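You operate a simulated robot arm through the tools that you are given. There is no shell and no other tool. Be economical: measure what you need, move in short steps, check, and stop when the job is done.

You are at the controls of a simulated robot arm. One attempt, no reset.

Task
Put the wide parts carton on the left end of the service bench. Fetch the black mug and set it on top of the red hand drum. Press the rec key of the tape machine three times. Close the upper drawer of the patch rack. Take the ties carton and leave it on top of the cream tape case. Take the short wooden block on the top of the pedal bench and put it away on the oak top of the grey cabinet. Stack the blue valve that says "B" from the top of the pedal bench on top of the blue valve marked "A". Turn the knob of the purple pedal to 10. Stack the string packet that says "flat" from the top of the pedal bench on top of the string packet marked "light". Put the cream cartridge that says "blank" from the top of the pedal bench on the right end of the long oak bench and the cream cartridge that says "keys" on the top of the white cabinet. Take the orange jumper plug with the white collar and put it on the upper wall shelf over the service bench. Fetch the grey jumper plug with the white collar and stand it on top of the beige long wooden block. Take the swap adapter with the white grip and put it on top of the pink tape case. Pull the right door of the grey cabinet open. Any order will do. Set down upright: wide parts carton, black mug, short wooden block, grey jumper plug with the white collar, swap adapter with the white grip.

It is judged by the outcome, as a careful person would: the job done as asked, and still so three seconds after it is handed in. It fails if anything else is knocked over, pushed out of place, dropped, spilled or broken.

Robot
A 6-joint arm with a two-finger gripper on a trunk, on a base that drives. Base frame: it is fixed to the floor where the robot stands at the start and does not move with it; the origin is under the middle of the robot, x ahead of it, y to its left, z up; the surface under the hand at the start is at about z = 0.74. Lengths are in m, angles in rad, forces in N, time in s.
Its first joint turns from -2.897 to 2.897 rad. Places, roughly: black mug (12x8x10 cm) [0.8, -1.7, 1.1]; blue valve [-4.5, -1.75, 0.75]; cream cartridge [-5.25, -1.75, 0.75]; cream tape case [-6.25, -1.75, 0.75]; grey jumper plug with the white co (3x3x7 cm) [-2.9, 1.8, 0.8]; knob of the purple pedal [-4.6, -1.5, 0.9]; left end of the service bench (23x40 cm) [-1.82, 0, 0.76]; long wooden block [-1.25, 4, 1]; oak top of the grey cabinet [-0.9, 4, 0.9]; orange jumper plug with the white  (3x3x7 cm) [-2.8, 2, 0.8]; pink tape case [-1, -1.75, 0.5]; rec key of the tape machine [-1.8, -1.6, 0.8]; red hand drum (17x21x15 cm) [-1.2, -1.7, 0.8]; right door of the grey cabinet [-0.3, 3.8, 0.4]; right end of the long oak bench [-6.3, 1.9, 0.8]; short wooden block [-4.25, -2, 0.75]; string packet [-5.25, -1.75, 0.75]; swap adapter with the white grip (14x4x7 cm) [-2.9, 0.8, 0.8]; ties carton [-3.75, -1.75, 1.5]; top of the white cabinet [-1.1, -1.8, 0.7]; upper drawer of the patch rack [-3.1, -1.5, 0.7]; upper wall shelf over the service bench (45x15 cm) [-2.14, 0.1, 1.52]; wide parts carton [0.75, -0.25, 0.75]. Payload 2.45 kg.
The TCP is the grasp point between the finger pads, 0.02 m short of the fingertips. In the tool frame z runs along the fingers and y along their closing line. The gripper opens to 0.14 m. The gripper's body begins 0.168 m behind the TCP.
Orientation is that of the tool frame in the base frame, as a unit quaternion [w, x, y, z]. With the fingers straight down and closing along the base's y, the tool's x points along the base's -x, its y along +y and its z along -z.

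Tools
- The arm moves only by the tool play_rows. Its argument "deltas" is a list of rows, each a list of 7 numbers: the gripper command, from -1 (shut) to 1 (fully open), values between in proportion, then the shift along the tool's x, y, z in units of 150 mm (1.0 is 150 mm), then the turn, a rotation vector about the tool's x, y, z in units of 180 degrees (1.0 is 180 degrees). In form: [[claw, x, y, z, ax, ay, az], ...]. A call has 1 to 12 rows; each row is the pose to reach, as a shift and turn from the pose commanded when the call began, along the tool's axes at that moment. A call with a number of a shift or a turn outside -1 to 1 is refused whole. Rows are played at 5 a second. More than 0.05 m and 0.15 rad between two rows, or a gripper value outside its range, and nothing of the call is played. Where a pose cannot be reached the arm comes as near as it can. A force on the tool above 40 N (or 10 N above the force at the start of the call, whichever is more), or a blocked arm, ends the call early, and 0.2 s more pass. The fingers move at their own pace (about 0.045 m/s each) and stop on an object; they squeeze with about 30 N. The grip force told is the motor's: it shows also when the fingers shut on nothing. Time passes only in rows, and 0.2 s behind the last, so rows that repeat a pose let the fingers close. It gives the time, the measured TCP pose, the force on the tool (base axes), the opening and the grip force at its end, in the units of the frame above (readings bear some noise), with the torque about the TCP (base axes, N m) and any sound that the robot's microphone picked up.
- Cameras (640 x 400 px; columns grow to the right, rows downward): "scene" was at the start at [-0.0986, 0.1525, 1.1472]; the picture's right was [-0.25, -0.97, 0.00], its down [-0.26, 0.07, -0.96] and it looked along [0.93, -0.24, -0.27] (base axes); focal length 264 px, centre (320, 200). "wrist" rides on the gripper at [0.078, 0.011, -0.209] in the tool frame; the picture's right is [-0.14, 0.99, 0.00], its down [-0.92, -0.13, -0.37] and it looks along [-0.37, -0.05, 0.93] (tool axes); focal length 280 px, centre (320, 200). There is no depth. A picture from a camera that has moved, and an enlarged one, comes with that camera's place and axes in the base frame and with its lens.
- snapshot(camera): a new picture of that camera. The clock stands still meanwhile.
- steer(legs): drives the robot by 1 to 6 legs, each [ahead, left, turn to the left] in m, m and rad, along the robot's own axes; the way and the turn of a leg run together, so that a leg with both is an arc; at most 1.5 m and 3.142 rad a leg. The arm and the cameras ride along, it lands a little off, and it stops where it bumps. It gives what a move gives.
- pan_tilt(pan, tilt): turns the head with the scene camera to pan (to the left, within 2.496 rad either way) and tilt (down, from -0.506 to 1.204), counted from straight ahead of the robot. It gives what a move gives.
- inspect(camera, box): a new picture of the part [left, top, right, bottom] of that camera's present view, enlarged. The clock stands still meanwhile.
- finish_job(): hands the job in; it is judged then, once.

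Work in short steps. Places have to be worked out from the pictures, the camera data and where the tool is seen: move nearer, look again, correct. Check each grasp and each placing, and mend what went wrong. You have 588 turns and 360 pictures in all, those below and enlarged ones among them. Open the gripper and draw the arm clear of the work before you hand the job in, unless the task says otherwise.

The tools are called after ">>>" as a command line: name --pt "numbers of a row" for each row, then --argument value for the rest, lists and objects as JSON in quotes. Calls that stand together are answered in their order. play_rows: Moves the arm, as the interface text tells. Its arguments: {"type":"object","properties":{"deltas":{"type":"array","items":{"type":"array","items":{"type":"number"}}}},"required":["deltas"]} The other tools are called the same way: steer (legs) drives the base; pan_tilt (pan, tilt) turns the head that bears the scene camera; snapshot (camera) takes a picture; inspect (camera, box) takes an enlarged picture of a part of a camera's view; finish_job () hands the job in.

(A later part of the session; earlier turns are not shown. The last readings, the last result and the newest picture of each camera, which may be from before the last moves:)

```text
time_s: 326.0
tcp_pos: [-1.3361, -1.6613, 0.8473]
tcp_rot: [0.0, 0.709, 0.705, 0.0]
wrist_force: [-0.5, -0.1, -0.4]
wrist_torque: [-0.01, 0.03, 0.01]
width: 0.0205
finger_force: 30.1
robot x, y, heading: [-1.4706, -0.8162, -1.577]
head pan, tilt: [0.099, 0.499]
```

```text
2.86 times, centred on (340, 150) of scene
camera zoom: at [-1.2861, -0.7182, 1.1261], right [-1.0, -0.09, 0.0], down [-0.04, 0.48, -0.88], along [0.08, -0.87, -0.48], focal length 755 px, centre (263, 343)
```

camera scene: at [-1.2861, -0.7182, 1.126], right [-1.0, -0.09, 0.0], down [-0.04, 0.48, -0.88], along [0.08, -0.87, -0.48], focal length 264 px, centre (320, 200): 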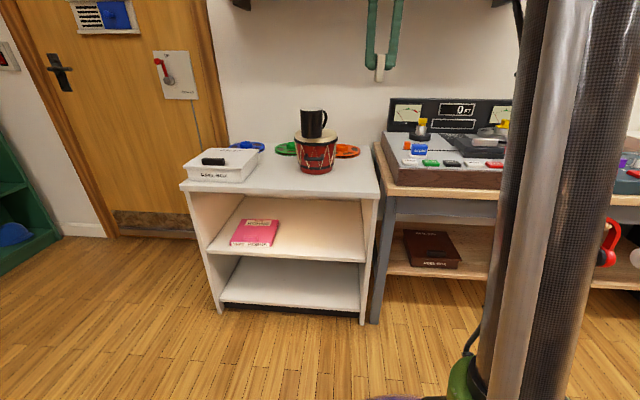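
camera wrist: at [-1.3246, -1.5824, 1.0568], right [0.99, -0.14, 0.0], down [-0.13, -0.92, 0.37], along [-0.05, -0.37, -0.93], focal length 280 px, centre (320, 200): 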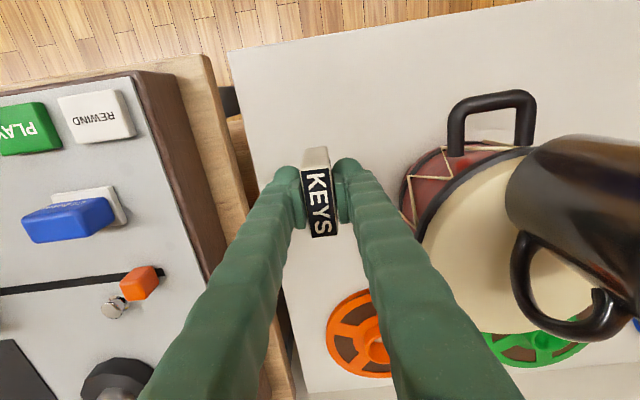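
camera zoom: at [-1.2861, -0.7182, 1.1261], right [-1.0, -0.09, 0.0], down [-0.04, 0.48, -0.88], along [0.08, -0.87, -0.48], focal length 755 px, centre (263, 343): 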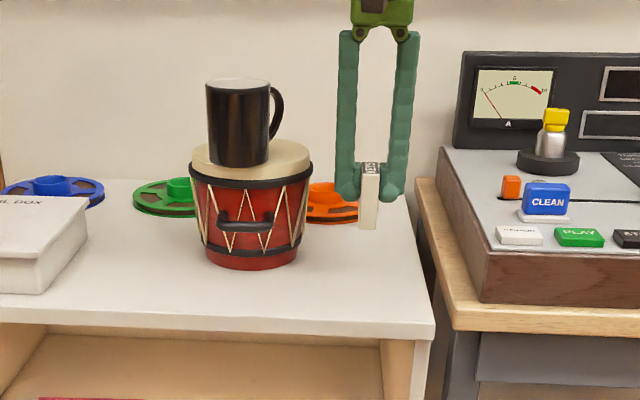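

All clear. Lower to contact.

>>> play_rows --pt "-1 0 0 0.2 0 0 0" --pt "-1 0 0 0.3 0 0 0" --pt "-1 0 0 0.36 0 0 0" --pt "-1 0 0 0.4 0 0 0"

>>> play_rows --pt "-1 0 0 0.03 0 0 0" --pt "-1 0 0 0.06 0 0 0" --pt "-1 0 0 0.09 0 0 0" --pt "-1 0 0 0.12 0 0 0"

```text
time_s: 327.0
tcp_pos: [-1.3364, -1.6614, 0.7876]
tcp_rot: [0.0, 0.709, 0.705, 0.0]
wrist_force: [1.5, -0.3, -0.5]
wrist_torque: [0.0, 0.05, 0.01]
width: 0.0208
finger_force: 29.4
robot x, y, heading: [-1.474, -0.8177, -1.575]
head pan, tilt: [0.099, 0.499]
```

```text
time_s: 328.0
tcp_pos: [-1.3365, -1.6609, 0.771]
tcp_rot: [0.001, 0.709, 0.705, -0.001]
wrist_force: [1.1, -3.7, 22.6]
wrist_torque: [0.04, -0.02, 0.0]
width: 0.0208
finger_force: 30.1
robot x, y, heading: [-1.4724, -0.8212, -1.577]
head pan, tilt: [0.099, 0.499]
```

Contact at the predicted height. Release and rise.

>>> play_rows --pt "-1 0 0 -0.01 0 0 0" --pt "-0.6 0 0 -0.01 0 0 0" --pt "-0.3 0 0 -0.01 0 0 0" --pt "-0.3 0 0 -0.01 0 0 0" --pt "-0.3 0 0 -0.2 0 0 0" --pt "-0.3 0 0 -0.5 0 0 0" --pt "-0.3 0 0 -0.8 0 0 0" --pt "-0.3 0 0 -1 0 0 0"

>>> inspect --camera "scene" --box '[240, 80, 440, 220]'

>>> play_rows --pt "-0.3 0.1 0 -0.3 0 0 0" --pt "-0.3 0.2 0 -0.6 0 0 0" --pt "-0.3 0.3 0 -0.9 0 0 0" --pt "-0.3 0.4 0 -1 0 0 0"

```text
time_s: 329.8
tcp_pos: [-1.3359, -1.6604, 0.9192]
tcp_rot: [0.001, 0.709, 0.705, -0.001]
wrist_force: [-0.5, 0.2, 0.1]
wrist_torque: [-0.01, 0.0, -0.07]
width: 0.0491
finger_force: 0.2
robot x, y, heading: [-1.4716, -0.8129, -1.577]
head pan, tilt: [0.099, 0.499]
```

```text
2.86 times, centred on (340, 150) of scene
camera zoom: at [-1.2861, -0.7183, 1.1261], right [-1.0, -0.09, 0.0], down [-0.04, 0.48, -0.88], along [0.08, -0.87, -0.48], focal length 755 px, centre (263, 343)
```

zoom: 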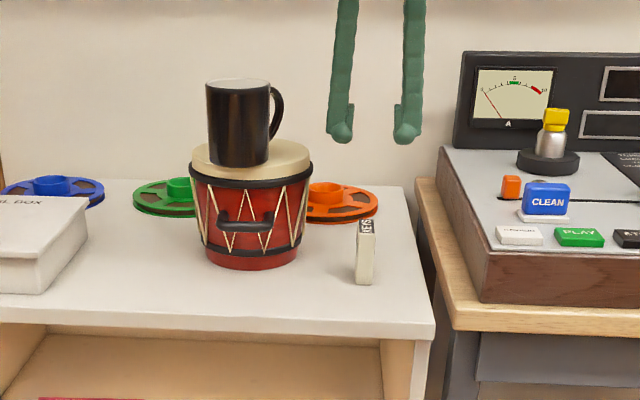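

```text
time_s: 330.8
tcp_pos: [-1.336, -1.6001, 1.0688]
tcp_rot: [0.001, 0.709, 0.705, 0.0]
wrist_force: [0.1, 0.0, 0.7]
wrist_torque: [0.03, -0.03, -0.03]
width: 0.0489
finger_force: 0.1
robot x, y, heading: [-1.471, -0.8182, -1.578]
head pan, tilt: [0.099, 0.499]
```

KEYS placed. Retract and drive back to the pedal bench for BLANK.

>>> play_rows --pt "-0.1 0.3 0 0 0 0 0" --pt "0 0.6 0 -0.1 0 0 0" --pt "0 0.9 0 -0.2 0 0 0"

>>> steer --legs '[[0, -1.2, 0], [0, -1.2, 0], [0, -1.3, 0]]'

>>> snapshot --camera "wrist"

```text
time_s: 331.6
tcp_pos: [-1.3353, -1.4661, 1.0986]
tcp_rot: [0.001, 0.709, 0.705, -0.001]
wrist_force: [0.7, 0.3, 0.4]
wrist_torque: [0.09, -0.03, 0.01]
width: 0.0699
finger_force: 0.1
robot x, y, heading: [-1.4732, -0.8216, -1.578]
head pan, tilt: [0.099, 0.499]
```

```text
time_s: 349.5
tcp_pos: [-5.0223, -1.4174, 1.1003]
tcp_rot: [0.0, 0.707, 0.707, 0.0]
wrist_force: [-0.3, -0.4, 0.1]
wrist_torque: [-0.01, 0.02, 0.02]
width: 0.0702
finger_force: 0.1
robot x, y, heading: [-5.1621, -0.766, -1.576]
head pan, tilt: [0.099, 0.499]
```

```text
203 pictures are left
camera wrist: at [-5.0116, -1.3385, 1.3082], right [0.99, -0.14, 0.0], down [-0.13, -0.92, 0.37], along [-0.05, -0.37, -0.93], focal length 280 px, centre (320, 200)
```

wrist: 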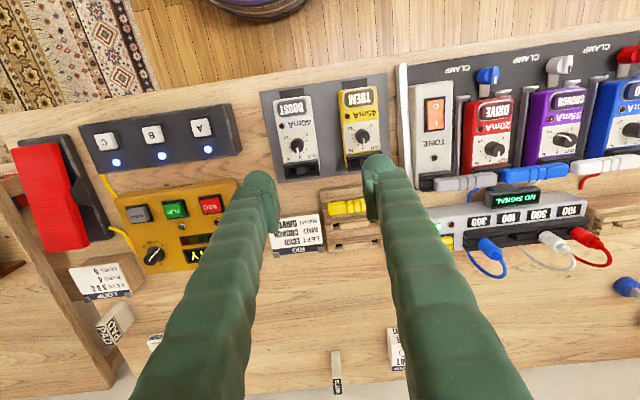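

Knob still at 10. I advance the base 0.22 and extend the arm toward BLANK near the wall.

>>> steer --legs '[[0.22, 0, 0]]'

>>> play_rows --pt "0 -0.3 0 0 0 0 0" --pt "0 -0.6 -0.1 0 0 0 0" --pt "0 -0.9 -0.2 0 0 0 0" --pt "0 -1 -0.2 0 0 0 0"

>>> play_rows --pt "0 -0.3 0 0 0 0 0" --pt "0 -0.6 0 0.2 0 0 0" --pt "0 -0.8 0 0.4 0 0 0"

>>> snapshot --camera "wrist"

```text
time_s: 351.2
tcp_pos: [-5.0229, -1.6387, 1.0984]
tcp_rot: [0.0, 0.706, 0.708, -0.001]
wrist_force: [-0.5, 0.1, -0.4]
wrist_torque: [-0.01, 0.05, 0.0]
width: 0.07
finger_force: 0.0
robot x, y, heading: [-5.1616, -0.9869, -1.573]
head pan, tilt: [0.099, 0.499]
```

```text
time_s: 352.2
tcp_pos: [-5.0523, -1.7874, 1.0977]
tcp_rot: [0.001, 0.706, 0.708, -0.001]
wrist_force: [-0.3, -1.3, -0.7]
wrist_torque: [-0.04, -0.01, 0.0]
width: 0.0703
finger_force: 0.2
robot x, y, heading: [-5.164, -0.9903, -1.572]
head pan, tilt: [0.099, 0.499]
```

```text
refused: row 2 steps farther than a row can; nothing moved
```

```text
202 pictures are left
camera wrist: at [-5.0412, -1.7089, 1.3084], right [0.99, -0.14, 0.0], down [-0.13, -0.92, 0.37], along [-0.05, -0.37, -0.93], focal length 280 px, centre (320, 200)
```

wrist: 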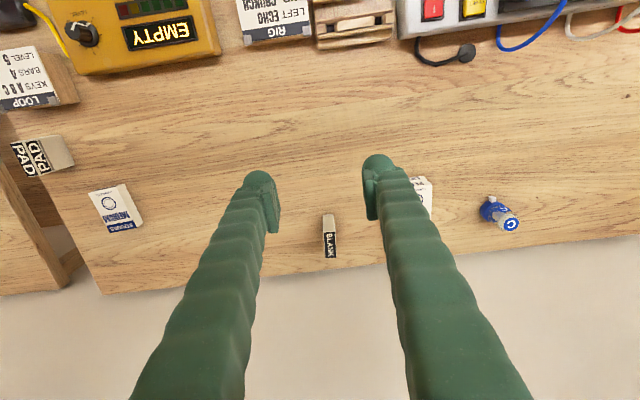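

BLANK at ≈(-5.058,-1.967). I extend toward it in moderate rows.

>>> play_rows --pt "0 -0.25 0 0.1 0 0 0" --pt "0 -0.5 -0.02 0.25 0 0 0" --pt "0 -0.75 -0.03 0.4 0 0 0" --pt "0 -1 -0.04 0.55 0 0 0"

>>> inspect --camera "wrist" --box '[260, 130, 400, 250]'

```text
time_s: 353.2
tcp_pos: [-5.0566, -1.9371, 1.0176]
tcp_rot: [0.0, 0.707, 0.708, -0.001]
wrist_force: [0.6, 0.5, 0.3]
wrist_torque: [-0.12, 0.01, -0.04]
width: 0.07
finger_force: 0.1
robot x, y, heading: [-5.1631, -0.9878, -1.575]
head pan, tilt: [0.099, 0.499]
```

```text
3.33 times, centred on (330, 190) of wrist
camera zoom: at [-5.0467, -1.8579, 1.2273], right [0.99, -0.14, 0.0], down [-0.13, -0.92, 0.37], along [-0.05, -0.37, -0.93], focal length 935 px, centre (287, 233)
```

zoom: 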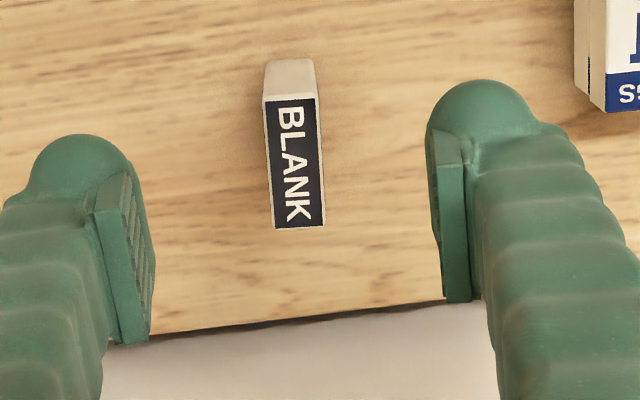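

BLANK top centre (-5.059,-1.970). Align, descend, grip and lift.

>>> play_rows --pt "0 -0.1 -0.01 0.1 0 0 0.012" --pt "0 -0.22 -0.016 0.3 0 0 0.022" --pt "0 -0.22 -0.016 0.6 0 0 0.022" --pt "0 -0.22 -0.016 0.85 0 0 0.022" --pt "0 -0.22 -0.016 1 0 0 0.022"

>>> play_rows --pt "0 0 0 0.1 0 0 0" --pt "-1 0 0 0.1 0 0 0" --pt "-1 0 0 0.1 0 0 0" --pt "-1 0 0 0.1 0 0 0" --pt "-1 0 0 0.1 0 0 0" --pt "-1 0 0 0.1 0 0 0" --pt "-1 0 0 -0.1 0 0 0" --pt "-1 0 0 -0.4 0 0 0" --pt "-1 0 0 -0.7 0 0 0" --pt "-1 0 0 -1 0 0 0"

>>> play_rows --pt "-1 0.25 0 -0.15 0 0 0" --pt "-1 0.5 0 -0.3 0 0 0" --pt "-1 0.75 0 -0.45 0 0 0" --pt "-1 1 0 -0.6 0 0 0"

>>> snapshot --camera "wrist"

```text
time_s: 354.4
tcp_pos: [-5.06, -1.9703, 0.8663]
tcp_rot: [0.001, 0.731, 0.682, 0.0]
wrist_force: [0.2, -0.9, -0.5]
wrist_torque: [0.0, 0.01, 0.01]
width: 0.0702
finger_force: 0.0
robot x, y, heading: [-5.1638, -0.9925, -1.575]
head pan, tilt: [0.099, 0.499]
```

```text
time_s: 356.6
tcp_pos: [-5.0599, -1.9716, 1.0172]
tcp_rot: [0.002, 0.731, 0.682, 0.0]
wrist_force: [-1.2, 0.2, -0.2]
wrist_torque: [0.0, -0.02, -0.02]
width: 0.0207
finger_force: 29.8
robot x, y, heading: [-5.1675, -0.9904, -1.573]
head pan, tilt: [0.099, 0.499]
```

```text
time_s: 357.6
tcp_pos: [-5.0485, -1.8226, 1.1061]
tcp_rot: [0.001, 0.731, 0.683, -0.001]
wrist_force: [0.9, -0.6, -1.8]
wrist_torque: [0.12, -0.01, 0.04]
width: 0.0205
finger_force: 29.8
robot x, y, heading: [-5.1651, -0.9895, -1.572]
head pan, tilt: [0.099, 0.499]
```

```text
200 pictures are left
camera wrist: at [-5.0323, -1.7438, 1.3161], right [0.98, -0.2, 0.0], down [-0.19, -0.91, 0.37], along [-0.08, -0.36, -0.93], focal length 280 px, centre (320, 200)
```

wrist: 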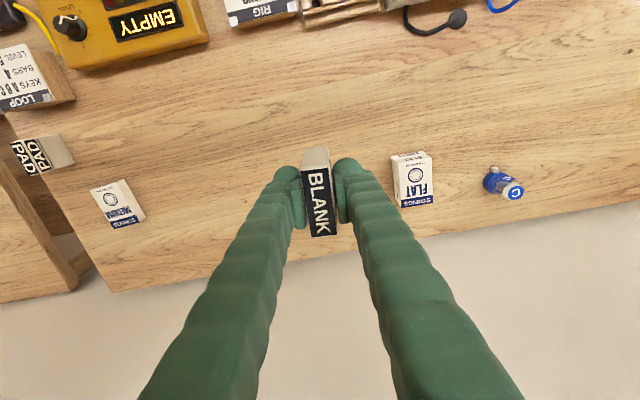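

BLANK held. I back off, turn around to face the other side and look for the long oak bench.

>>> steer --legs '[[-0.6, 0, 0], [0, 0, 3.14]]'

>>> pan_tilt --pan 0.5 --tilt 0.3

>>> snapshot --camera "scene"

>>> pan_tilt --pan -0.6 --tilt 0.3

>>> snapshot --camera "scene"

```text
time_s: 368.3
tcp_pos: [-5.2721, 0.4402, 1.1066]
tcp_rot: [0.001, -0.68, 0.733, 0.001]
wrist_force: [0.4, -0.1, -0.7]
wrist_torque: [-0.01, 0.0, -0.02]
width: 0.0207
finger_force: 30.4
robot x, y, heading: [-5.1655, -0.3934, 1.556]
head pan, tilt: [0.099, 0.499]
```

```text
time_s: 369.1
tcp_pos: [-5.273, 0.4399, 1.108]
tcp_rot: [0.001, -0.679, 0.734, 0.0]
wrist_force: [0.2, 0.2, -0.8]
wrist_torque: [-0.01, 0.04, 0.02]
width: 0.0208
finger_force: 30.1
robot x, y, heading: [-5.1626, -0.394, 1.563]
head pan, tilt: [0.499, 0.3]
```

```text
199 pictures are left
camera scene: at [-5.3837, -0.4962, 1.1444], right [0.88, 0.47, 0.0], down [0.14, -0.26, -0.96], along [-0.45, 0.84, -0.3], focal length 264 px, centre (320, 200)
```

scene: 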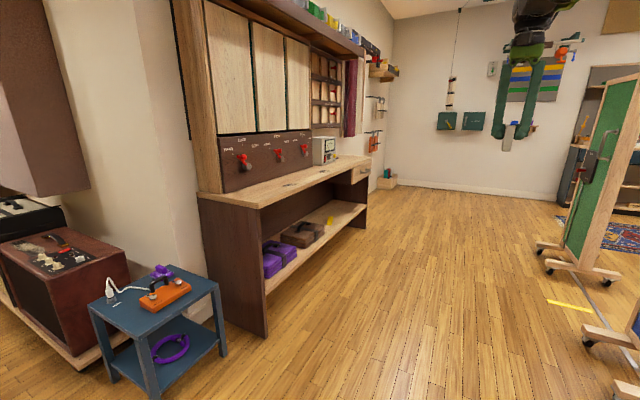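

```text
time_s: 370.5
tcp_pos: [-5.2726, 0.4403, 1.1062]
tcp_rot: [0.0, -0.68, 0.733, 0.0]
wrist_force: [0.4, 0.2, -0.9]
wrist_torque: [0.01, 0.01, -0.01]
width: 0.0207
finger_force: 29.8
robot x, y, heading: [-5.1654, -0.392, 1.56]
head pan, tilt: [-0.6, 0.3]
```

```text
198 pictures are left
camera scene: at [-5.2865, -0.5021, 1.1445], right [0.82, -0.57, 0.0], down [-0.17, -0.24, -0.96], along [0.55, 0.78, -0.3], focal length 264 px, centre (320, 200)
```

scene: 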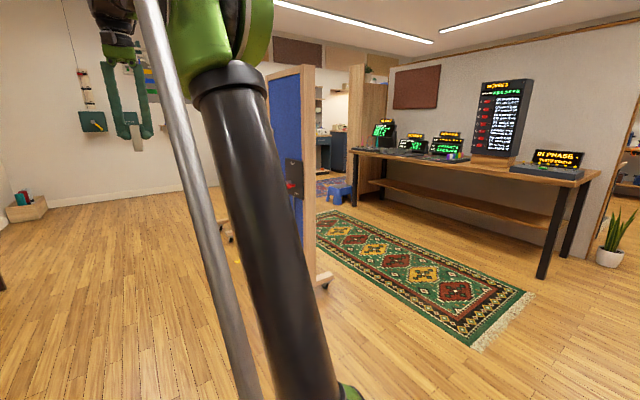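

The long oak bench runs along the left wall; its right end is at y≈1.9. I drive up and turn left to face it, staying a little back.

>>> steer --legs '[[1.2, 0, 0], [1.15, 0.0, 0], [0, 0, 1.57]]'

>>> pan_tilt --pan 0.0 --tilt 0.4

>>> snapshot --camera "scene"

>>> snapshot --camera "wrist"

```text
time_s: 385.9
tcp_pos: [-5.968, 1.8527, 1.1071]
tcp_rot: [0.0, 1.0, -0.03, -0.002]
wrist_force: [-0.2, -0.6, -0.8]
wrist_torque: [-0.01, 0.01, -0.01]
width: 0.0208
finger_force: 30.1
robot x, y, heading: [-5.1351, 1.9724, -3.138]
head pan, tilt: [-0.6, 0.3]
```

```text
time_s: 386.9
tcp_pos: [-5.9676, 1.8529, 1.1071]
tcp_rot: [0.0, 1.0, -0.031, 0.0]
wrist_force: [0.9, -0.5, -0.3]
wrist_torque: [0.0, -0.01, -0.03]
width: 0.0209
finger_force: 30.2
robot x, y, heading: [-5.1376, 1.9732, -3.14]
head pan, tilt: [0.0, 0.4]
```

```text
197 pictures are left
camera scene: at [-5.0389, 1.7985, 1.1352], right [0.0, 1.0, 0.0], down [0.39, 0.0, -0.92], along [-0.92, 0.0, -0.39], focal length 264 px, centre (320, 200)
```

scene: 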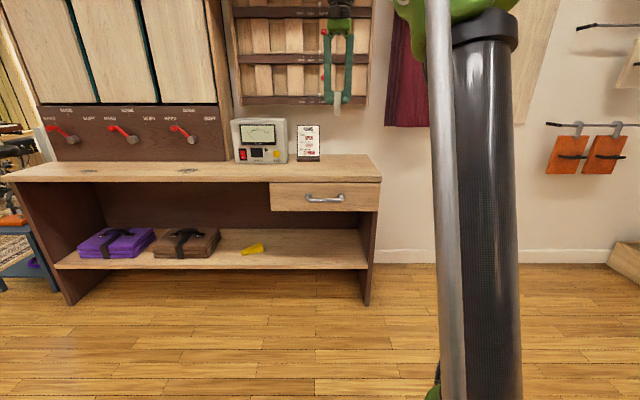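

```text
196 pictures are left
camera wrist: at [-5.8904, 1.8378, 1.3164], right [-0.2, -0.98, 0.0], down [-0.91, 0.19, 0.37], along [-0.36, 0.07, -0.93], focal length 280 px, centre (320, 200)
```

wrist: 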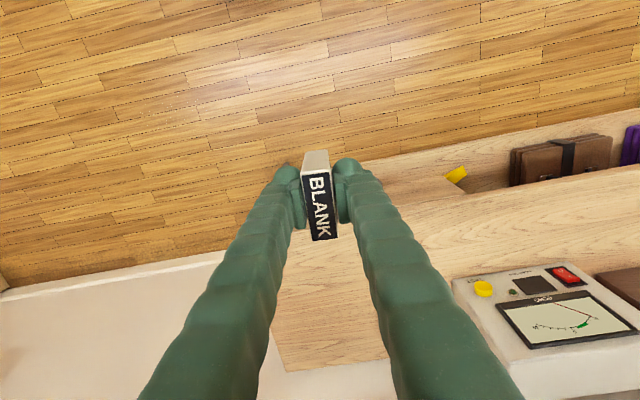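

Free spot at the right end: (-6.27,1.92). I drive the cartridge over it and check.

>>> steer --legs '[[0.3, -0.067, 0]]'

>>> play_rows --pt "-1 0 0 0.3 0 0 0" --pt "-1 0 0 0.6 0 0 0" --pt "-1 0 0 0.9 0 0 0"

>>> snapshot --camera "scene"

>>> snapshot --camera "wrist"

```text
time_s: 389.0
tcp_pos: [-6.2648, 1.9206, 1.1086]
tcp_rot: [0.0, 1.0, -0.031, 0.0]
wrist_force: [0.1, 0.4, -0.3]
wrist_torque: [0.01, -0.02, 0.04]
width: 0.0206
finger_force: 30.6
robot x, y, heading: [-5.4341, 2.0358, -3.142]
head pan, tilt: [0.0, 0.4]
```

```text
time_s: 389.8
tcp_pos: [-6.2664, 1.9175, 0.972]
tcp_rot: [0.0, 1.0, -0.031, -0.001]
wrist_force: [-0.1, -0.2, -1.4]
wrist_torque: [0.0, 0.03, 0.01]
width: 0.0207
finger_force: 30.1
robot x, y, heading: [-5.4306, 2.0383, -3.141]
head pan, tilt: [0.0, 0.4]
```

```text
195 pictures are left
camera scene: at [-5.3369, 1.8643, 1.1352], right [0.0, 1.0, 0.0], down [0.39, 0.0, -0.92], along [-0.92, 0.0, -0.39], focal length 264 px, centre (320, 200)
```

scene: 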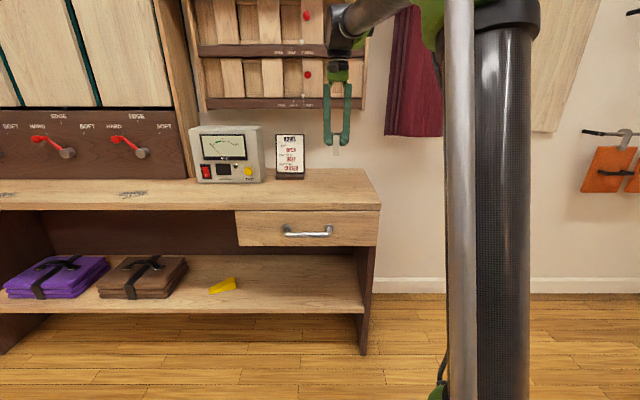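

```text
194 pictures are left
camera wrist: at [-6.1886, 1.9033, 1.1813], right [-0.2, -0.98, 0.0], down [-0.91, 0.19, 0.37], along [-0.36, 0.07, -0.93], focal length 280 px, centre (320, 200)
```

wrist: 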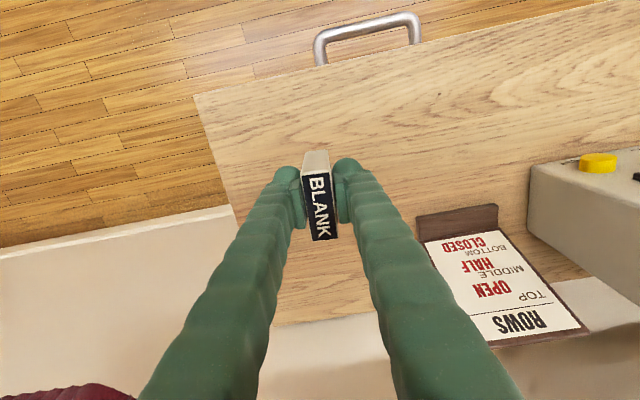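

Well over the right end. Lower to contact.

>>> play_rows --pt "-1 0 0 0.3 0 0 0" --pt "-1 0 0 0.6 0 0 0" --pt "-1 0 0 0.72 0 0 0" --pt "-1 0 0 0.78 0 0 0"

>>> play_rows --pt "-1 0 0 0.04 0 0 0" --pt "-1 0 0 0.08 0 0 0" --pt "-1 0 0 0.12 0 0 0" --pt "-1 0 0 0.16 0 0 0" --pt "-1 0 0 0.2 0 0 0"

```text
time_s: 390.8
tcp_pos: [-6.2665, 1.9206, 0.8559]
tcp_rot: [0.0, 1.0, -0.031, 0.0]
wrist_force: [0.1, -0.3, -1.6]
wrist_torque: [-0.02, 0.0, -0.01]
width: 0.0205
finger_force: 30.0
robot x, y, heading: [-5.4347, 2.0355, -3.141]
head pan, tilt: [0.0, 0.4]
```

```text
time_s: 392.0
tcp_pos: [-6.267, 1.9209, 0.8261]
tcp_rot: [0.0, 0.999, -0.032, -0.002]
wrist_force: [-1.7, -0.9, 26.4]
wrist_torque: [-0.02, 0.01, -0.02]
width: 0.0206
finger_force: 29.8
robot x, y, heading: [-5.4335, 2.0373, -3.137]
head pan, tilt: [0.0, 0.4]
```

Contact. Release and rise.

>>> play_rows --pt "-1 0 0 -0.02 0 0 0" --pt "-0.6 0 0 -0.02 0 0 0" --pt "-0.3 0 0 -0.02 0 0 0" --pt "-0.3 0 0 -0.02 0 0 0" --pt "-0.3 0 0 -0.2 0 0 0" --pt "-0.3 0 0 -0.5 0 0 0" --pt "-0.3 0 0 -0.8 0 0 0" --pt "-0.3 0 0 -1 0 0 0"

>>> play_rows --pt "-0.3 0.1 0 -0.3 0 0 0" --pt "-0.3 0.2 0 -0.6 0 0 0" --pt "-0.3 0.3 0 -0.9 0 0 0"

>>> snapshot --camera "scene"

```text
time_s: 393.8
tcp_pos: [-6.2672, 1.9191, 0.9758]
tcp_rot: [0.0, 0.999, -0.032, -0.001]
wrist_force: [-0.2, 1.0, 0.0]
wrist_torque: [-0.02, -0.03, 0.02]
width: 0.0491
finger_force: 0.2
robot x, y, heading: [-5.4357, 2.0352, -3.141]
head pan, tilt: [0.0, 0.4]
```

```text
time_s: 394.6
tcp_pos: [-6.2225, 1.916, 1.1096]
tcp_rot: [0.0, 0.999, -0.032, -0.001]
wrist_force: [-1.1, -0.1, 0.1]
wrist_torque: [0.01, -0.06, -0.02]
width: 0.049
finger_force: 0.1
robot x, y, heading: [-5.4344, 2.0382, -3.137]
head pan, tilt: [0.0, 0.4]
```

```text
193 pictures are left
camera scene: at [-5.3371, 1.8643, 1.1352], right [0.0, 1.0, 0.0], down [0.39, 0.0, -0.92], along [-0.92, 0.0, -0.39], focal length 264 px, centre (320, 200)
```

scene: 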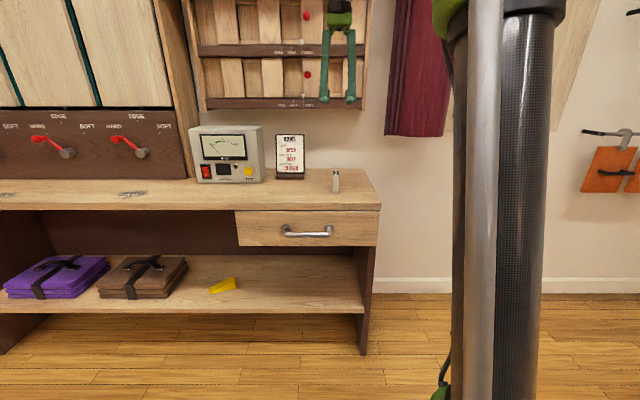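

BLANK is placed. Next the jumper plugs on the other side. I retract the arm for travel, go south around the dividers, then approach the plug bench.

>>> play_rows --pt "-0.3 0.3 0 0 0 0 0" --pt "-0.3 0.6 0 0 0 0 0" --pt "-0.3 0.9 0 0 0 0 0" --pt "-0.3 1 0 0 0 0 0"

>>> play_rows --pt "-0.3 0.3 0 0 0 0 0" --pt "-0.3 0.6 0 0 0 0 0" --pt "-0.3 0.8 0 0 0 0 0"

>>> steer --legs '[[-0.25, 0, 0], [0, 1.2, 0], [0, 1.2, 0], [0, 0, 3.14], [1.2, 0, 0]]'

>>> pan_tilt --pan 0.5 --tilt 0.4

>>> snapshot --camera "scene"

```text
time_s: 395.6
tcp_pos: [-6.0718, 1.9075, 1.11]
tcp_rot: [0.0, 0.999, -0.032, 0.0]
wrist_force: [-0.7, -0.1, -0.2]
wrist_torque: [0.0, -0.02, 0.01]
width: 0.0491
finger_force: 0.1
robot x, y, heading: [-5.4366, 2.0353, -3.135]
head pan, tilt: [0.0, 0.4]
```

```text
time_s: 396.4
tcp_pos: [-5.9506, 1.9, 1.1099]
tcp_rot: [0.0, 0.999, -0.032, -0.001]
wrist_force: [0.4, -0.6, 0.7]
wrist_torque: [0.03, -0.03, -0.01]
width: 0.0487
finger_force: 0.0
robot x, y, heading: [-5.4344, 2.0382, -3.141]
head pan, tilt: [0.0, 0.4]
```

```text
time_s: 422.5
tcp_pos: [-3.4783, -0.2947, 1.109]
tcp_rot: [0.002, 0.058, 0.998, 0.0]
wrist_force: [0.3, 0.2, -0.3]
wrist_torque: [-0.02, -0.03, 0.03]
width: 0.0489
finger_force: 0.0
robot x, y, heading: [-3.9999, -0.4068, -0.053]
head pan, tilt: [0.0, 0.4]
```

```text
time_s: 423.4
tcp_pos: [-3.4782, -0.2947, 1.1086]
tcp_rot: [0.001, 0.057, 0.998, 0.001]
wrist_force: [-0.4, 0.2, 0.4]
wrist_torque: [-0.01, 0.0, 0.01]
width: 0.0489
finger_force: 0.1
robot x, y, heading: [-3.9976, -0.4058, -0.058]
head pan, tilt: [0.499, 0.4]
```

```text
192 pictures are left
camera scene: at [-4.0966, -0.1813, 1.1352], right [0.43, -0.9, 0.0], down [-0.35, -0.17, -0.92], along [0.83, 0.4, -0.39], focal length 264 px, centre (320, 200)
```

scene: 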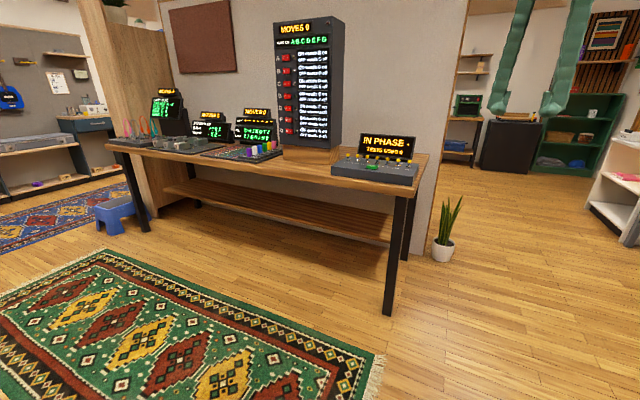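

Good view of the plug bench (front x≈-3.13). I straighten heading and strafe up to its far-left end where the plugs are.

>>> steer --legs '[[0.2, 0, 0.055], [0, 1.1, 0], [0, 0.9, 0]]'

>>> pan_tilt --pan 0.1 --tilt 0.5

>>> snapshot --camera "scene"

>>> snapshot --camera "wrist"

```text
time_s: 434.6
tcp_pos: [-3.3017, 1.7406, 1.1093]
tcp_rot: [0.0, 0.027, 1.0, -0.001]
wrist_force: [-0.3, 0.1, 0.6]
wrist_torque: [0.03, -0.01, 0.04]
width: 0.0487
finger_force: 0.0
robot x, y, heading: [-3.8151, 1.5979, 0.014]
head pan, tilt: [0.499, 0.4]
```

```text
time_s: 435.5
tcp_pos: [-3.3034, 1.7412, 1.1089]
tcp_rot: [0.001, 0.028, 1.0, 0.0]
wrist_force: [0.1, -1.0, 0.3]
wrist_torque: [0.02, 0.02, -0.01]
width: 0.0488
finger_force: 0.1
robot x, y, heading: [-3.8179, 1.6003, 0.011]
head pan, tilt: [0.099, 0.499]
```

```text
191 pictures are left
camera scene: at [-3.9175, 1.7808, 1.1261], right [0.11, -0.99, 0.0], down [-0.48, -0.05, -0.88], along [0.87, 0.1, -0.48], focal length 264 px, centre (320, 200)
```

scene: 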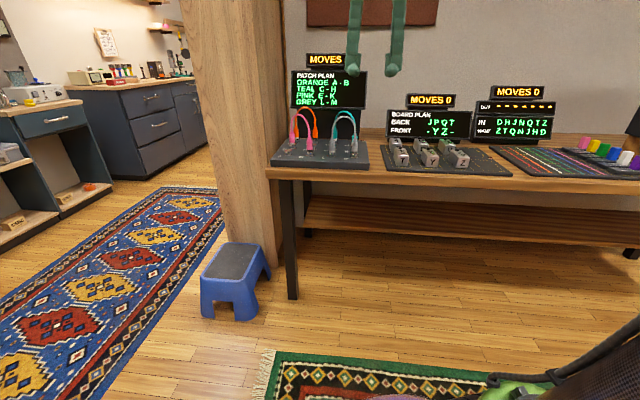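

```text
190 pictures are left
camera wrist: at [-3.3806, 1.7564, 1.3186], right [0.19, 0.98, 0.0], down [0.91, -0.18, 0.37], along [0.36, -0.07, -0.93], focal length 280 px, centre (320, 200)
```

wrist: 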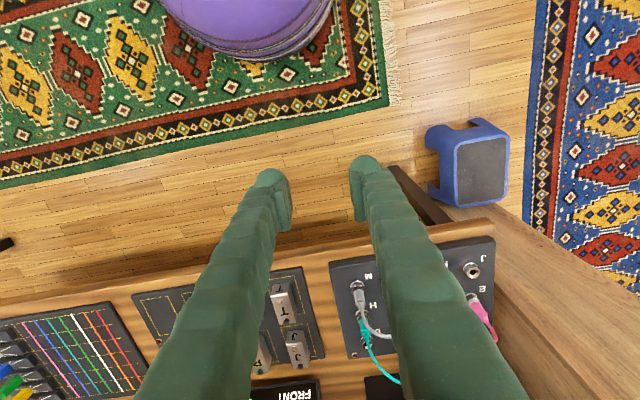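

>>> inspect --camera "scene" --box '[260, 90, 380, 180]'

>>> inspect --camera "scene" --box '[370, 90, 530, 190]'

```text
4.44 times, centred on (320, 135) of scene
camera zoom: at [-3.9175, 1.7808, 1.1261], right [0.11, -0.99, 0.0], down [-0.48, -0.05, -0.88], along [0.87, 0.1, -0.48], focal length 1175 px, centre (320, 489)
```

zoom: 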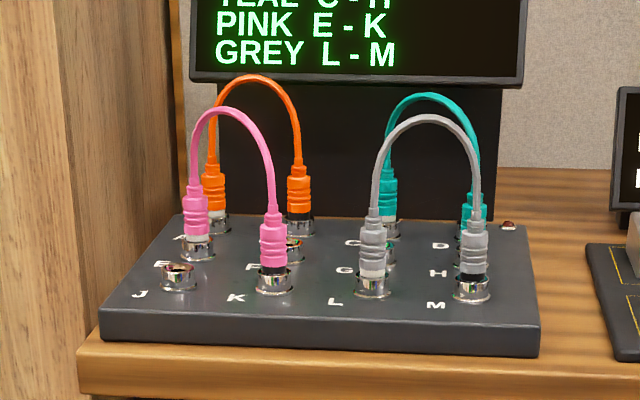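

```text
4.00 times, centred on (450, 140) of scene
camera zoom: at [-3.9175, 1.7808, 1.1261], right [0.11, -0.99, 0.0], down [-0.48, -0.05, -0.88], along [0.87, 0.1, -0.48], focal length 1058 px, centre (-200, 440)
```

zoom: 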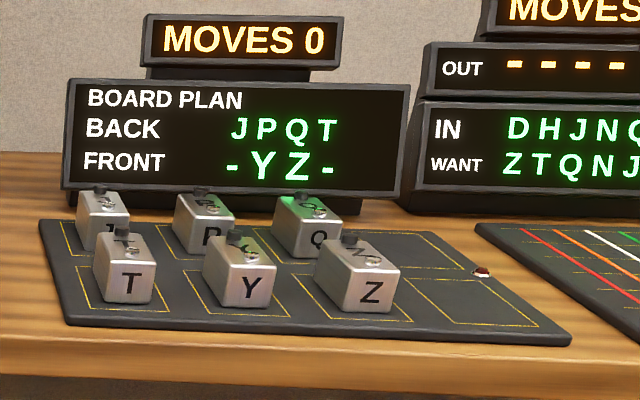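

Each jumper has a white-collared end: orange's is at socket A, grey's at L. I move closer and look from above.

>>> steer --legs '[[0.2, 0.1, 0]]'

>>> play_rows --pt "0 -0.3 0 0 0 0 0" --pt "0 -0.6 0 0 0 0 0" --pt "0 -0.9 0 0 0 0 0"

>>> snapshot --camera "wrist"

>>> snapshot --camera "scene"

```text
time_s: 437.2
tcp_pos: [-3.1067, 1.8438, 1.1097]
tcp_rot: [0.001, 0.026, 1.0, 0.0]
wrist_force: [0.4, -0.4, 0.3]
wrist_torque: [0.03, -0.02, -0.05]
width: 0.049
finger_force: 0.0
robot x, y, heading: [-3.6174, 1.6981, 0.011]
head pan, tilt: [0.099, 0.499]
```

```text
time_s: 438.0
tcp_pos: [-2.9726, 1.8362, 1.1109]
tcp_rot: [0.002, 0.027, 1.0, 0.0]
wrist_force: [-0.4, -0.3, -0.4]
wrist_torque: [0.03, -0.09, 0.01]
width: 0.0701
finger_force: 0.1
robot x, y, heading: [-3.6209, 1.7001, 0.009]
head pan, tilt: [0.099, 0.499]
```

```text
187 pictures are left
camera wrist: at [-3.0512, 1.8515, 1.3197], right [0.19, 0.98, 0.0], down [0.91, -0.18, 0.37], along [0.36, -0.07, -0.93], focal length 280 px, centre (320, 200)
```

wrist: 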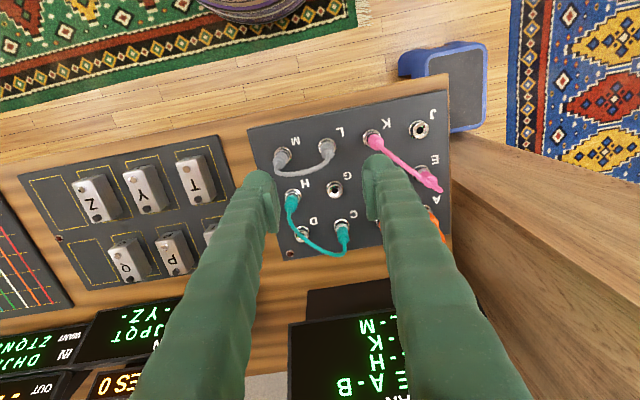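

```text
186 pictures are left
camera scene: at [-3.7218, 1.8832, 1.126], right [0.11, -0.99, 0.0], down [-0.48, -0.05, -0.88], along [0.87, 0.1, -0.48], focal length 264 px, centre (320, 200)
```

scene: 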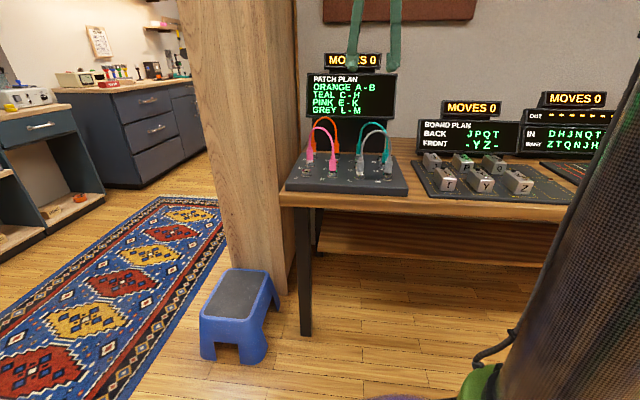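

Sockets resolve to: A (-2.796,2.004), L (-2.957,1.846), tops ≈0.83; the tall oak cabinet is just beyond y=2.08. I turn the gripper -90° (camera away from the cabinet) while moving toward A.

>>> play_rows --pt "-0.2 0 0 0 0 0 -0.0455" --pt "-0.2 -0.06 0.07 0 0 0 -0.091" --pt "-0.2 -0.12 0.14 0 0 0 -0.1365" --pt "-0.2 -0.18 0.21 0 0 0 -0.182" --pt "-0.2 -0.24 0.28 0 0 0 -0.2275" --pt "-0.2 -0.3 0.35 0 0 0 -0.273" --pt "-0.2 -0.36 0.42 0 0 0 -0.3185" --pt "-0.2 -0.42 0.49 0 0 0 -0.364" --pt "-0.2 -0.48 0.56 0 0 0 -0.4095" --pt "-0.2 -0.54 0.63 0 0 0 -0.455" --pt "-0.2 -0.63 0.7 0 0 0 -0.483"

>>> snapshot --camera "wrist"

```text
time_s: 440.4
tcp_pos: [-2.8722, 1.9362, 1.1108]
tcp_rot: [0.0, -0.669, 0.743, -0.002]
wrist_force: [-0.2, -0.2, -0.2]
wrist_torque: [0.03, 0.0, 0.0]
width: 0.0563
finger_force: 0.0
robot x, y, heading: [-3.6201, 1.6981, 0.014]
head pan, tilt: [0.099, 0.499]
```

```text
185 pictures are left
camera wrist: at [-2.8915, 1.8599, 1.3194], right [-0.97, 0.24, 0.0], down [0.22, 0.9, 0.37], along [0.09, 0.36, -0.93], focal length 280 px, centre (320, 200)
```

wrist: 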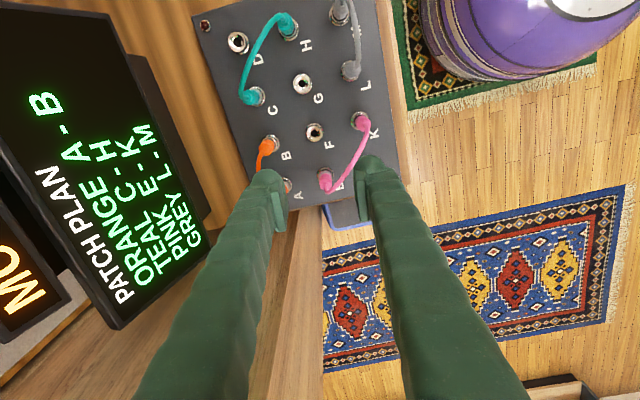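

A confirmed at (-2.794,2.005). I finish the rotation, move above A and lower a little.

>>> play_rows --pt "-0.3 -0.17 -0.15 0 0 0 -0.015" --pt "-0.3 -0.34 -0.3 0 0 0 -0.033" --pt "-0.3 -0.503 -0.456 0 0 0 -0.033" --pt "-0.3 -0.503 -0.456 0.2 0 0 -0.033" --pt "-0.3 -0.503 -0.456 0.4 0 0 -0.033"

>>> snapshot --camera "wrist"

>>> inspect --camera "scene" --box '[270, 30, 430, 210]'

```text
time_s: 441.6
tcp_pos: [-2.7951, 2.0046, 1.0502]
tcp_rot: [0.0, -0.706, 0.708, 0.0]
wrist_force: [-0.3, 0.2, 0.0]
wrist_torque: [0.01, -0.03, -0.02]
width: 0.0486
finger_force: 0.0
robot x, y, heading: [-3.619, 1.6951, 0.013]
head pan, tilt: [0.099, 0.499]
```

```text
184 pictures are left
camera wrist: at [-2.8071, 1.9267, 1.2596], right [-0.99, 0.14, 0.0], down [0.13, 0.92, 0.37], along [0.05, 0.36, -0.93], focal length 280 px, centre (320, 200)
```

wrist: 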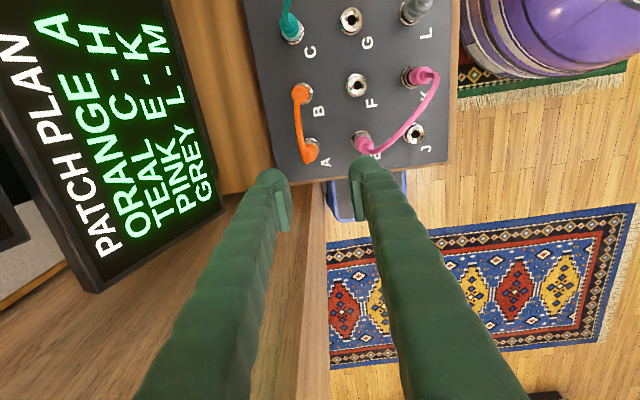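

```text
2.22 times, centred on (350, 120) of scene
camera zoom: at [-3.7213, 1.8833, 1.126], right [0.11, -0.99, 0.0], down [-0.48, -0.05, -0.88], along [0.87, 0.1, -0.48], focal length 588 px, centre (253, 378)
```

zoom: 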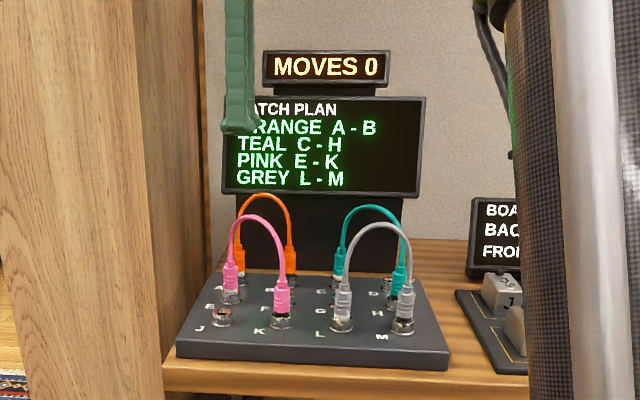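

Aligned within 1 cm. I correct 7 mm and descend toward the plug body (TCP 0.845), checking midway.

>>> play_rows --pt "-0.3 0 -0.05 0.25 0 0 0" --pt "-0.3 0 -0.05 0.5 0 0 0" --pt "-0.3 0 -0.05 0.75 0 0 0" --pt "-0.3 0 -0.05 0.93 0 0 0"

>>> snapshot --camera "wrist"

>>> inspect --camera "scene" --box '[290, 90, 410, 200]'

```text
time_s: 442.6
tcp_pos: [-2.7884, 2.0024, 0.91]
tcp_rot: [0.0, -0.706, 0.708, -0.001]
wrist_force: [-0.9, 0.0, -0.2]
wrist_torque: [0.0, -0.04, 0.02]
width: 0.0487
finger_force: 0.0
robot x, y, heading: [-3.6173, 1.7012, 0.013]
head pan, tilt: [0.099, 0.499]
```

```text
182 pictures are left
camera wrist: at [-2.7996, 1.9263, 1.1197], right [-0.99, 0.14, 0.0], down [0.13, 0.92, 0.37], along [0.05, 0.36, -0.93], focal length 280 px, centre (320, 200)
```

wrist: 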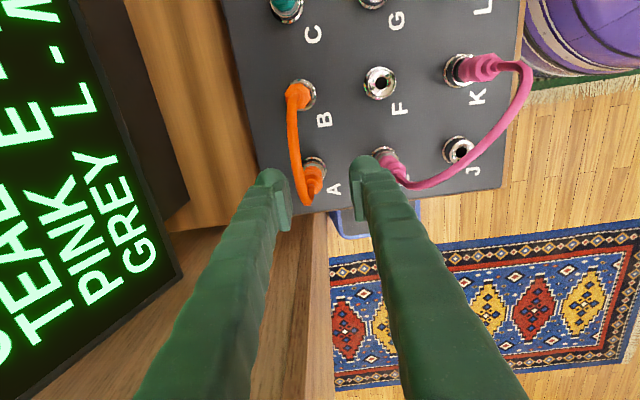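

```text
3.64 times, centred on (350, 145) of scene
camera zoom: at [-3.7213, 1.8833, 1.126], right [0.11, -0.99, 0.0], down [-0.48, -0.05, -0.88], along [0.87, 0.1, -0.48], focal length 961 px, centre (211, 400)
```

zoom: 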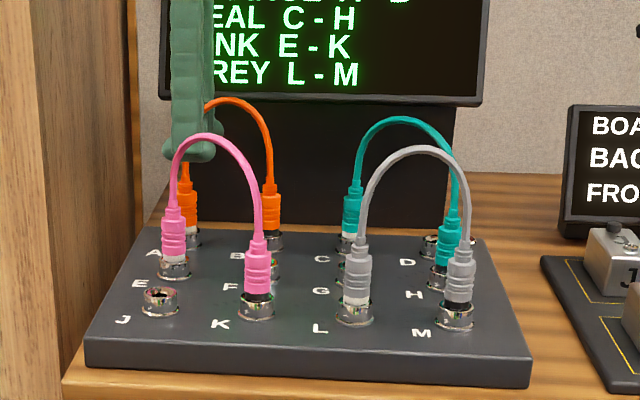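

Well placed. Descend to grip height and close; then lift slowly 3 cm.

>>> play_rows --pt "-0.3 0 -0.03 0.2 0 0 0" --pt "-0.3 0 -0.03 0.43 0 0 0" --pt "-1 0 -0.03 0.43 0 0 0" --pt "-1 0 -0.03 0.43 0 0 0" --pt "-1 0 -0.03 0.43 0 0 0" --pt "-1 0 -0.03 0.43 0 0 0" --pt "-1 0 -0.03 0.35 0 0 0" --pt "-1 0 -0.03 0.28 0 0 0" --pt "-1 0 -0.03 0.2 0 0 0"

>>> snapshot --camera "wrist"

>>> inspect --camera "scene" --box '[290, 90, 410, 200]'

```text
time_s: 444.6
tcp_pos: [-2.7825, 2.003, 0.8807]
tcp_rot: [0.0, -0.706, 0.709, -0.001]
wrist_force: [-0.8, 1.0, 0.4]
wrist_torque: [0.0, -0.02, 0.01]
width: 0.021
finger_force: 29.6
robot x, y, heading: [-3.6216, 1.6998, 0.014]
head pan, tilt: [0.099, 0.499]
```

```text
180 pictures are left
camera wrist: at [-2.7948, 1.9261, 1.0896], right [-0.99, 0.14, 0.0], down [0.13, 0.92, 0.37], along [0.05, 0.36, -0.93], focal length 280 px, centre (320, 200)
```

wrist: 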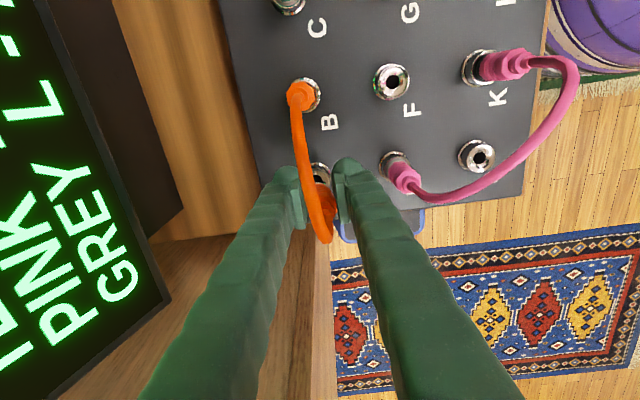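

```text
3.64 times, centred on (350, 145) of scene
camera zoom: at [-3.7212, 1.8834, 1.126], right [0.11, -0.99, 0.0], down [-0.48, -0.05, -0.88], along [0.87, 0.1, -0.48], focal length 961 px, centre (211, 400)
```

zoom: 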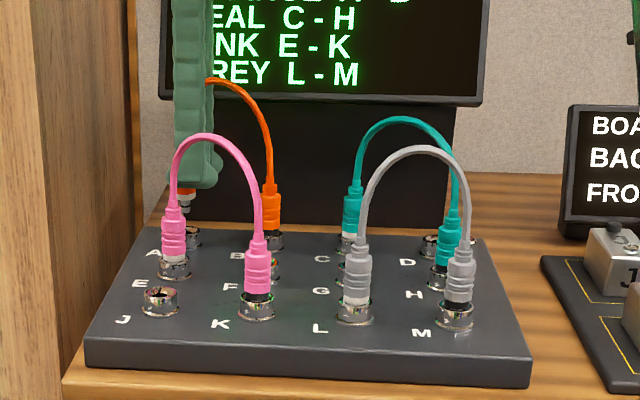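

The plug is out of its socket. I continue lifting and watch the other end.

>>> play_rows --pt "-1 0 0 -0.2 0 0 0" --pt "-1 0 0 -0.4 0 0 0" --pt "-1 0 0 -0.6 0 0 0" --pt "-1 0 0 -0.8 0 0 0"

>>> inspect --camera "scene" --box '[270, 30, 430, 210]'

```text
time_s: 445.6
tcp_pos: [-2.784, 2.0051, 1.0]
tcp_rot: [0.0, -0.706, 0.708, -0.001]
wrist_force: [-0.3, 0.1, -0.9]
wrist_torque: [-0.05, 0.05, 0.01]
width: 0.0208
finger_force: 29.7
robot x, y, heading: [-3.6194, 1.701, 0.007]
head pan, tilt: [0.099, 0.499]
```

```text
2.22 times, centred on (350, 120) of scene
camera zoom: at [-3.7212, 1.8834, 1.126], right [0.11, -0.99, 0.0], down [-0.48, -0.05, -0.88], along [0.87, 0.1, -0.48], focal length 588 px, centre (253, 378)
```

zoom: 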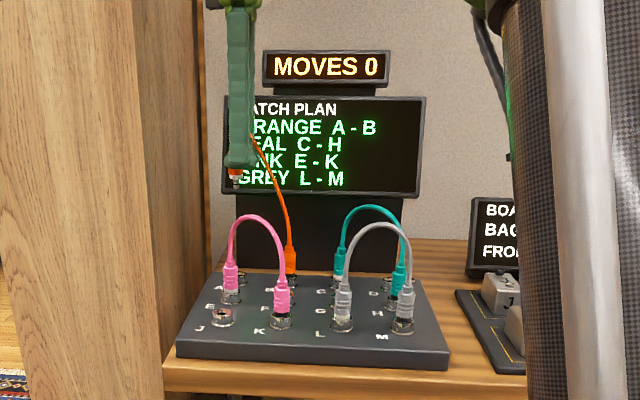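

The cable merely stretches; socket B is undisturbed. Raise further and back away slowly, watching.

>>> play_rows --pt "-1 0 0 -0.25 0 0 0" --pt "-1 0 0 -0.5 0 0 0" --pt "-1 0 0 -0.75 0 0 0"

>>> steer --legs '[[-0.2, 0, -0.01]]'

>>> snapshot --camera "scene"

```text
time_s: 446.4
tcp_pos: [-2.7839, 2.0053, 1.1125]
tcp_rot: [0.0, -0.706, 0.709, -0.001]
wrist_force: [-0.6, 0.1, -2.0]
wrist_torque: [0.04, -0.03, -0.01]
width: 0.021
finger_force: 30.7
robot x, y, heading: [-3.6206, 1.6965, 0.011]
head pan, tilt: [0.099, 0.499]
```

```text
time_s: 448.0
tcp_pos: [-2.9826, 1.9948, 1.1129]
tcp_rot: [0.0, -0.702, 0.712, -0.001]
wrist_force: [-1.0, 0.6, 0.1]
wrist_torque: [0.01, 0.02, 0.0]
width: 0.0207
finger_force: 29.9
robot x, y, heading: [-3.8218, 1.7026, -0.001]
head pan, tilt: [0.099, 0.499]
```

```text
177 pictures are left
camera scene: at [-3.9212, 1.883, 1.126], right [0.1, -0.99, 0.0], down [-0.48, -0.05, -0.88], along [0.87, 0.09, -0.48], focal length 264 px, centre (320, 200)
```

scene: 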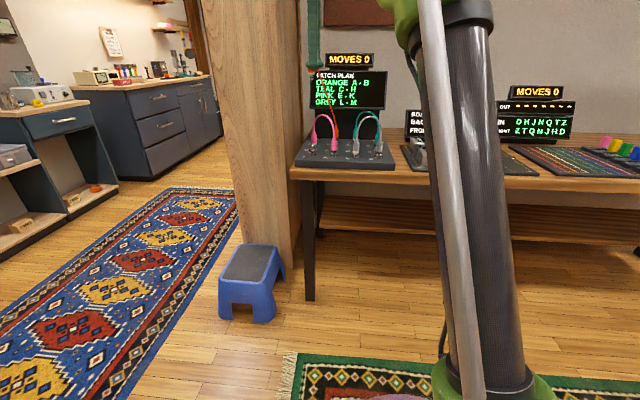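

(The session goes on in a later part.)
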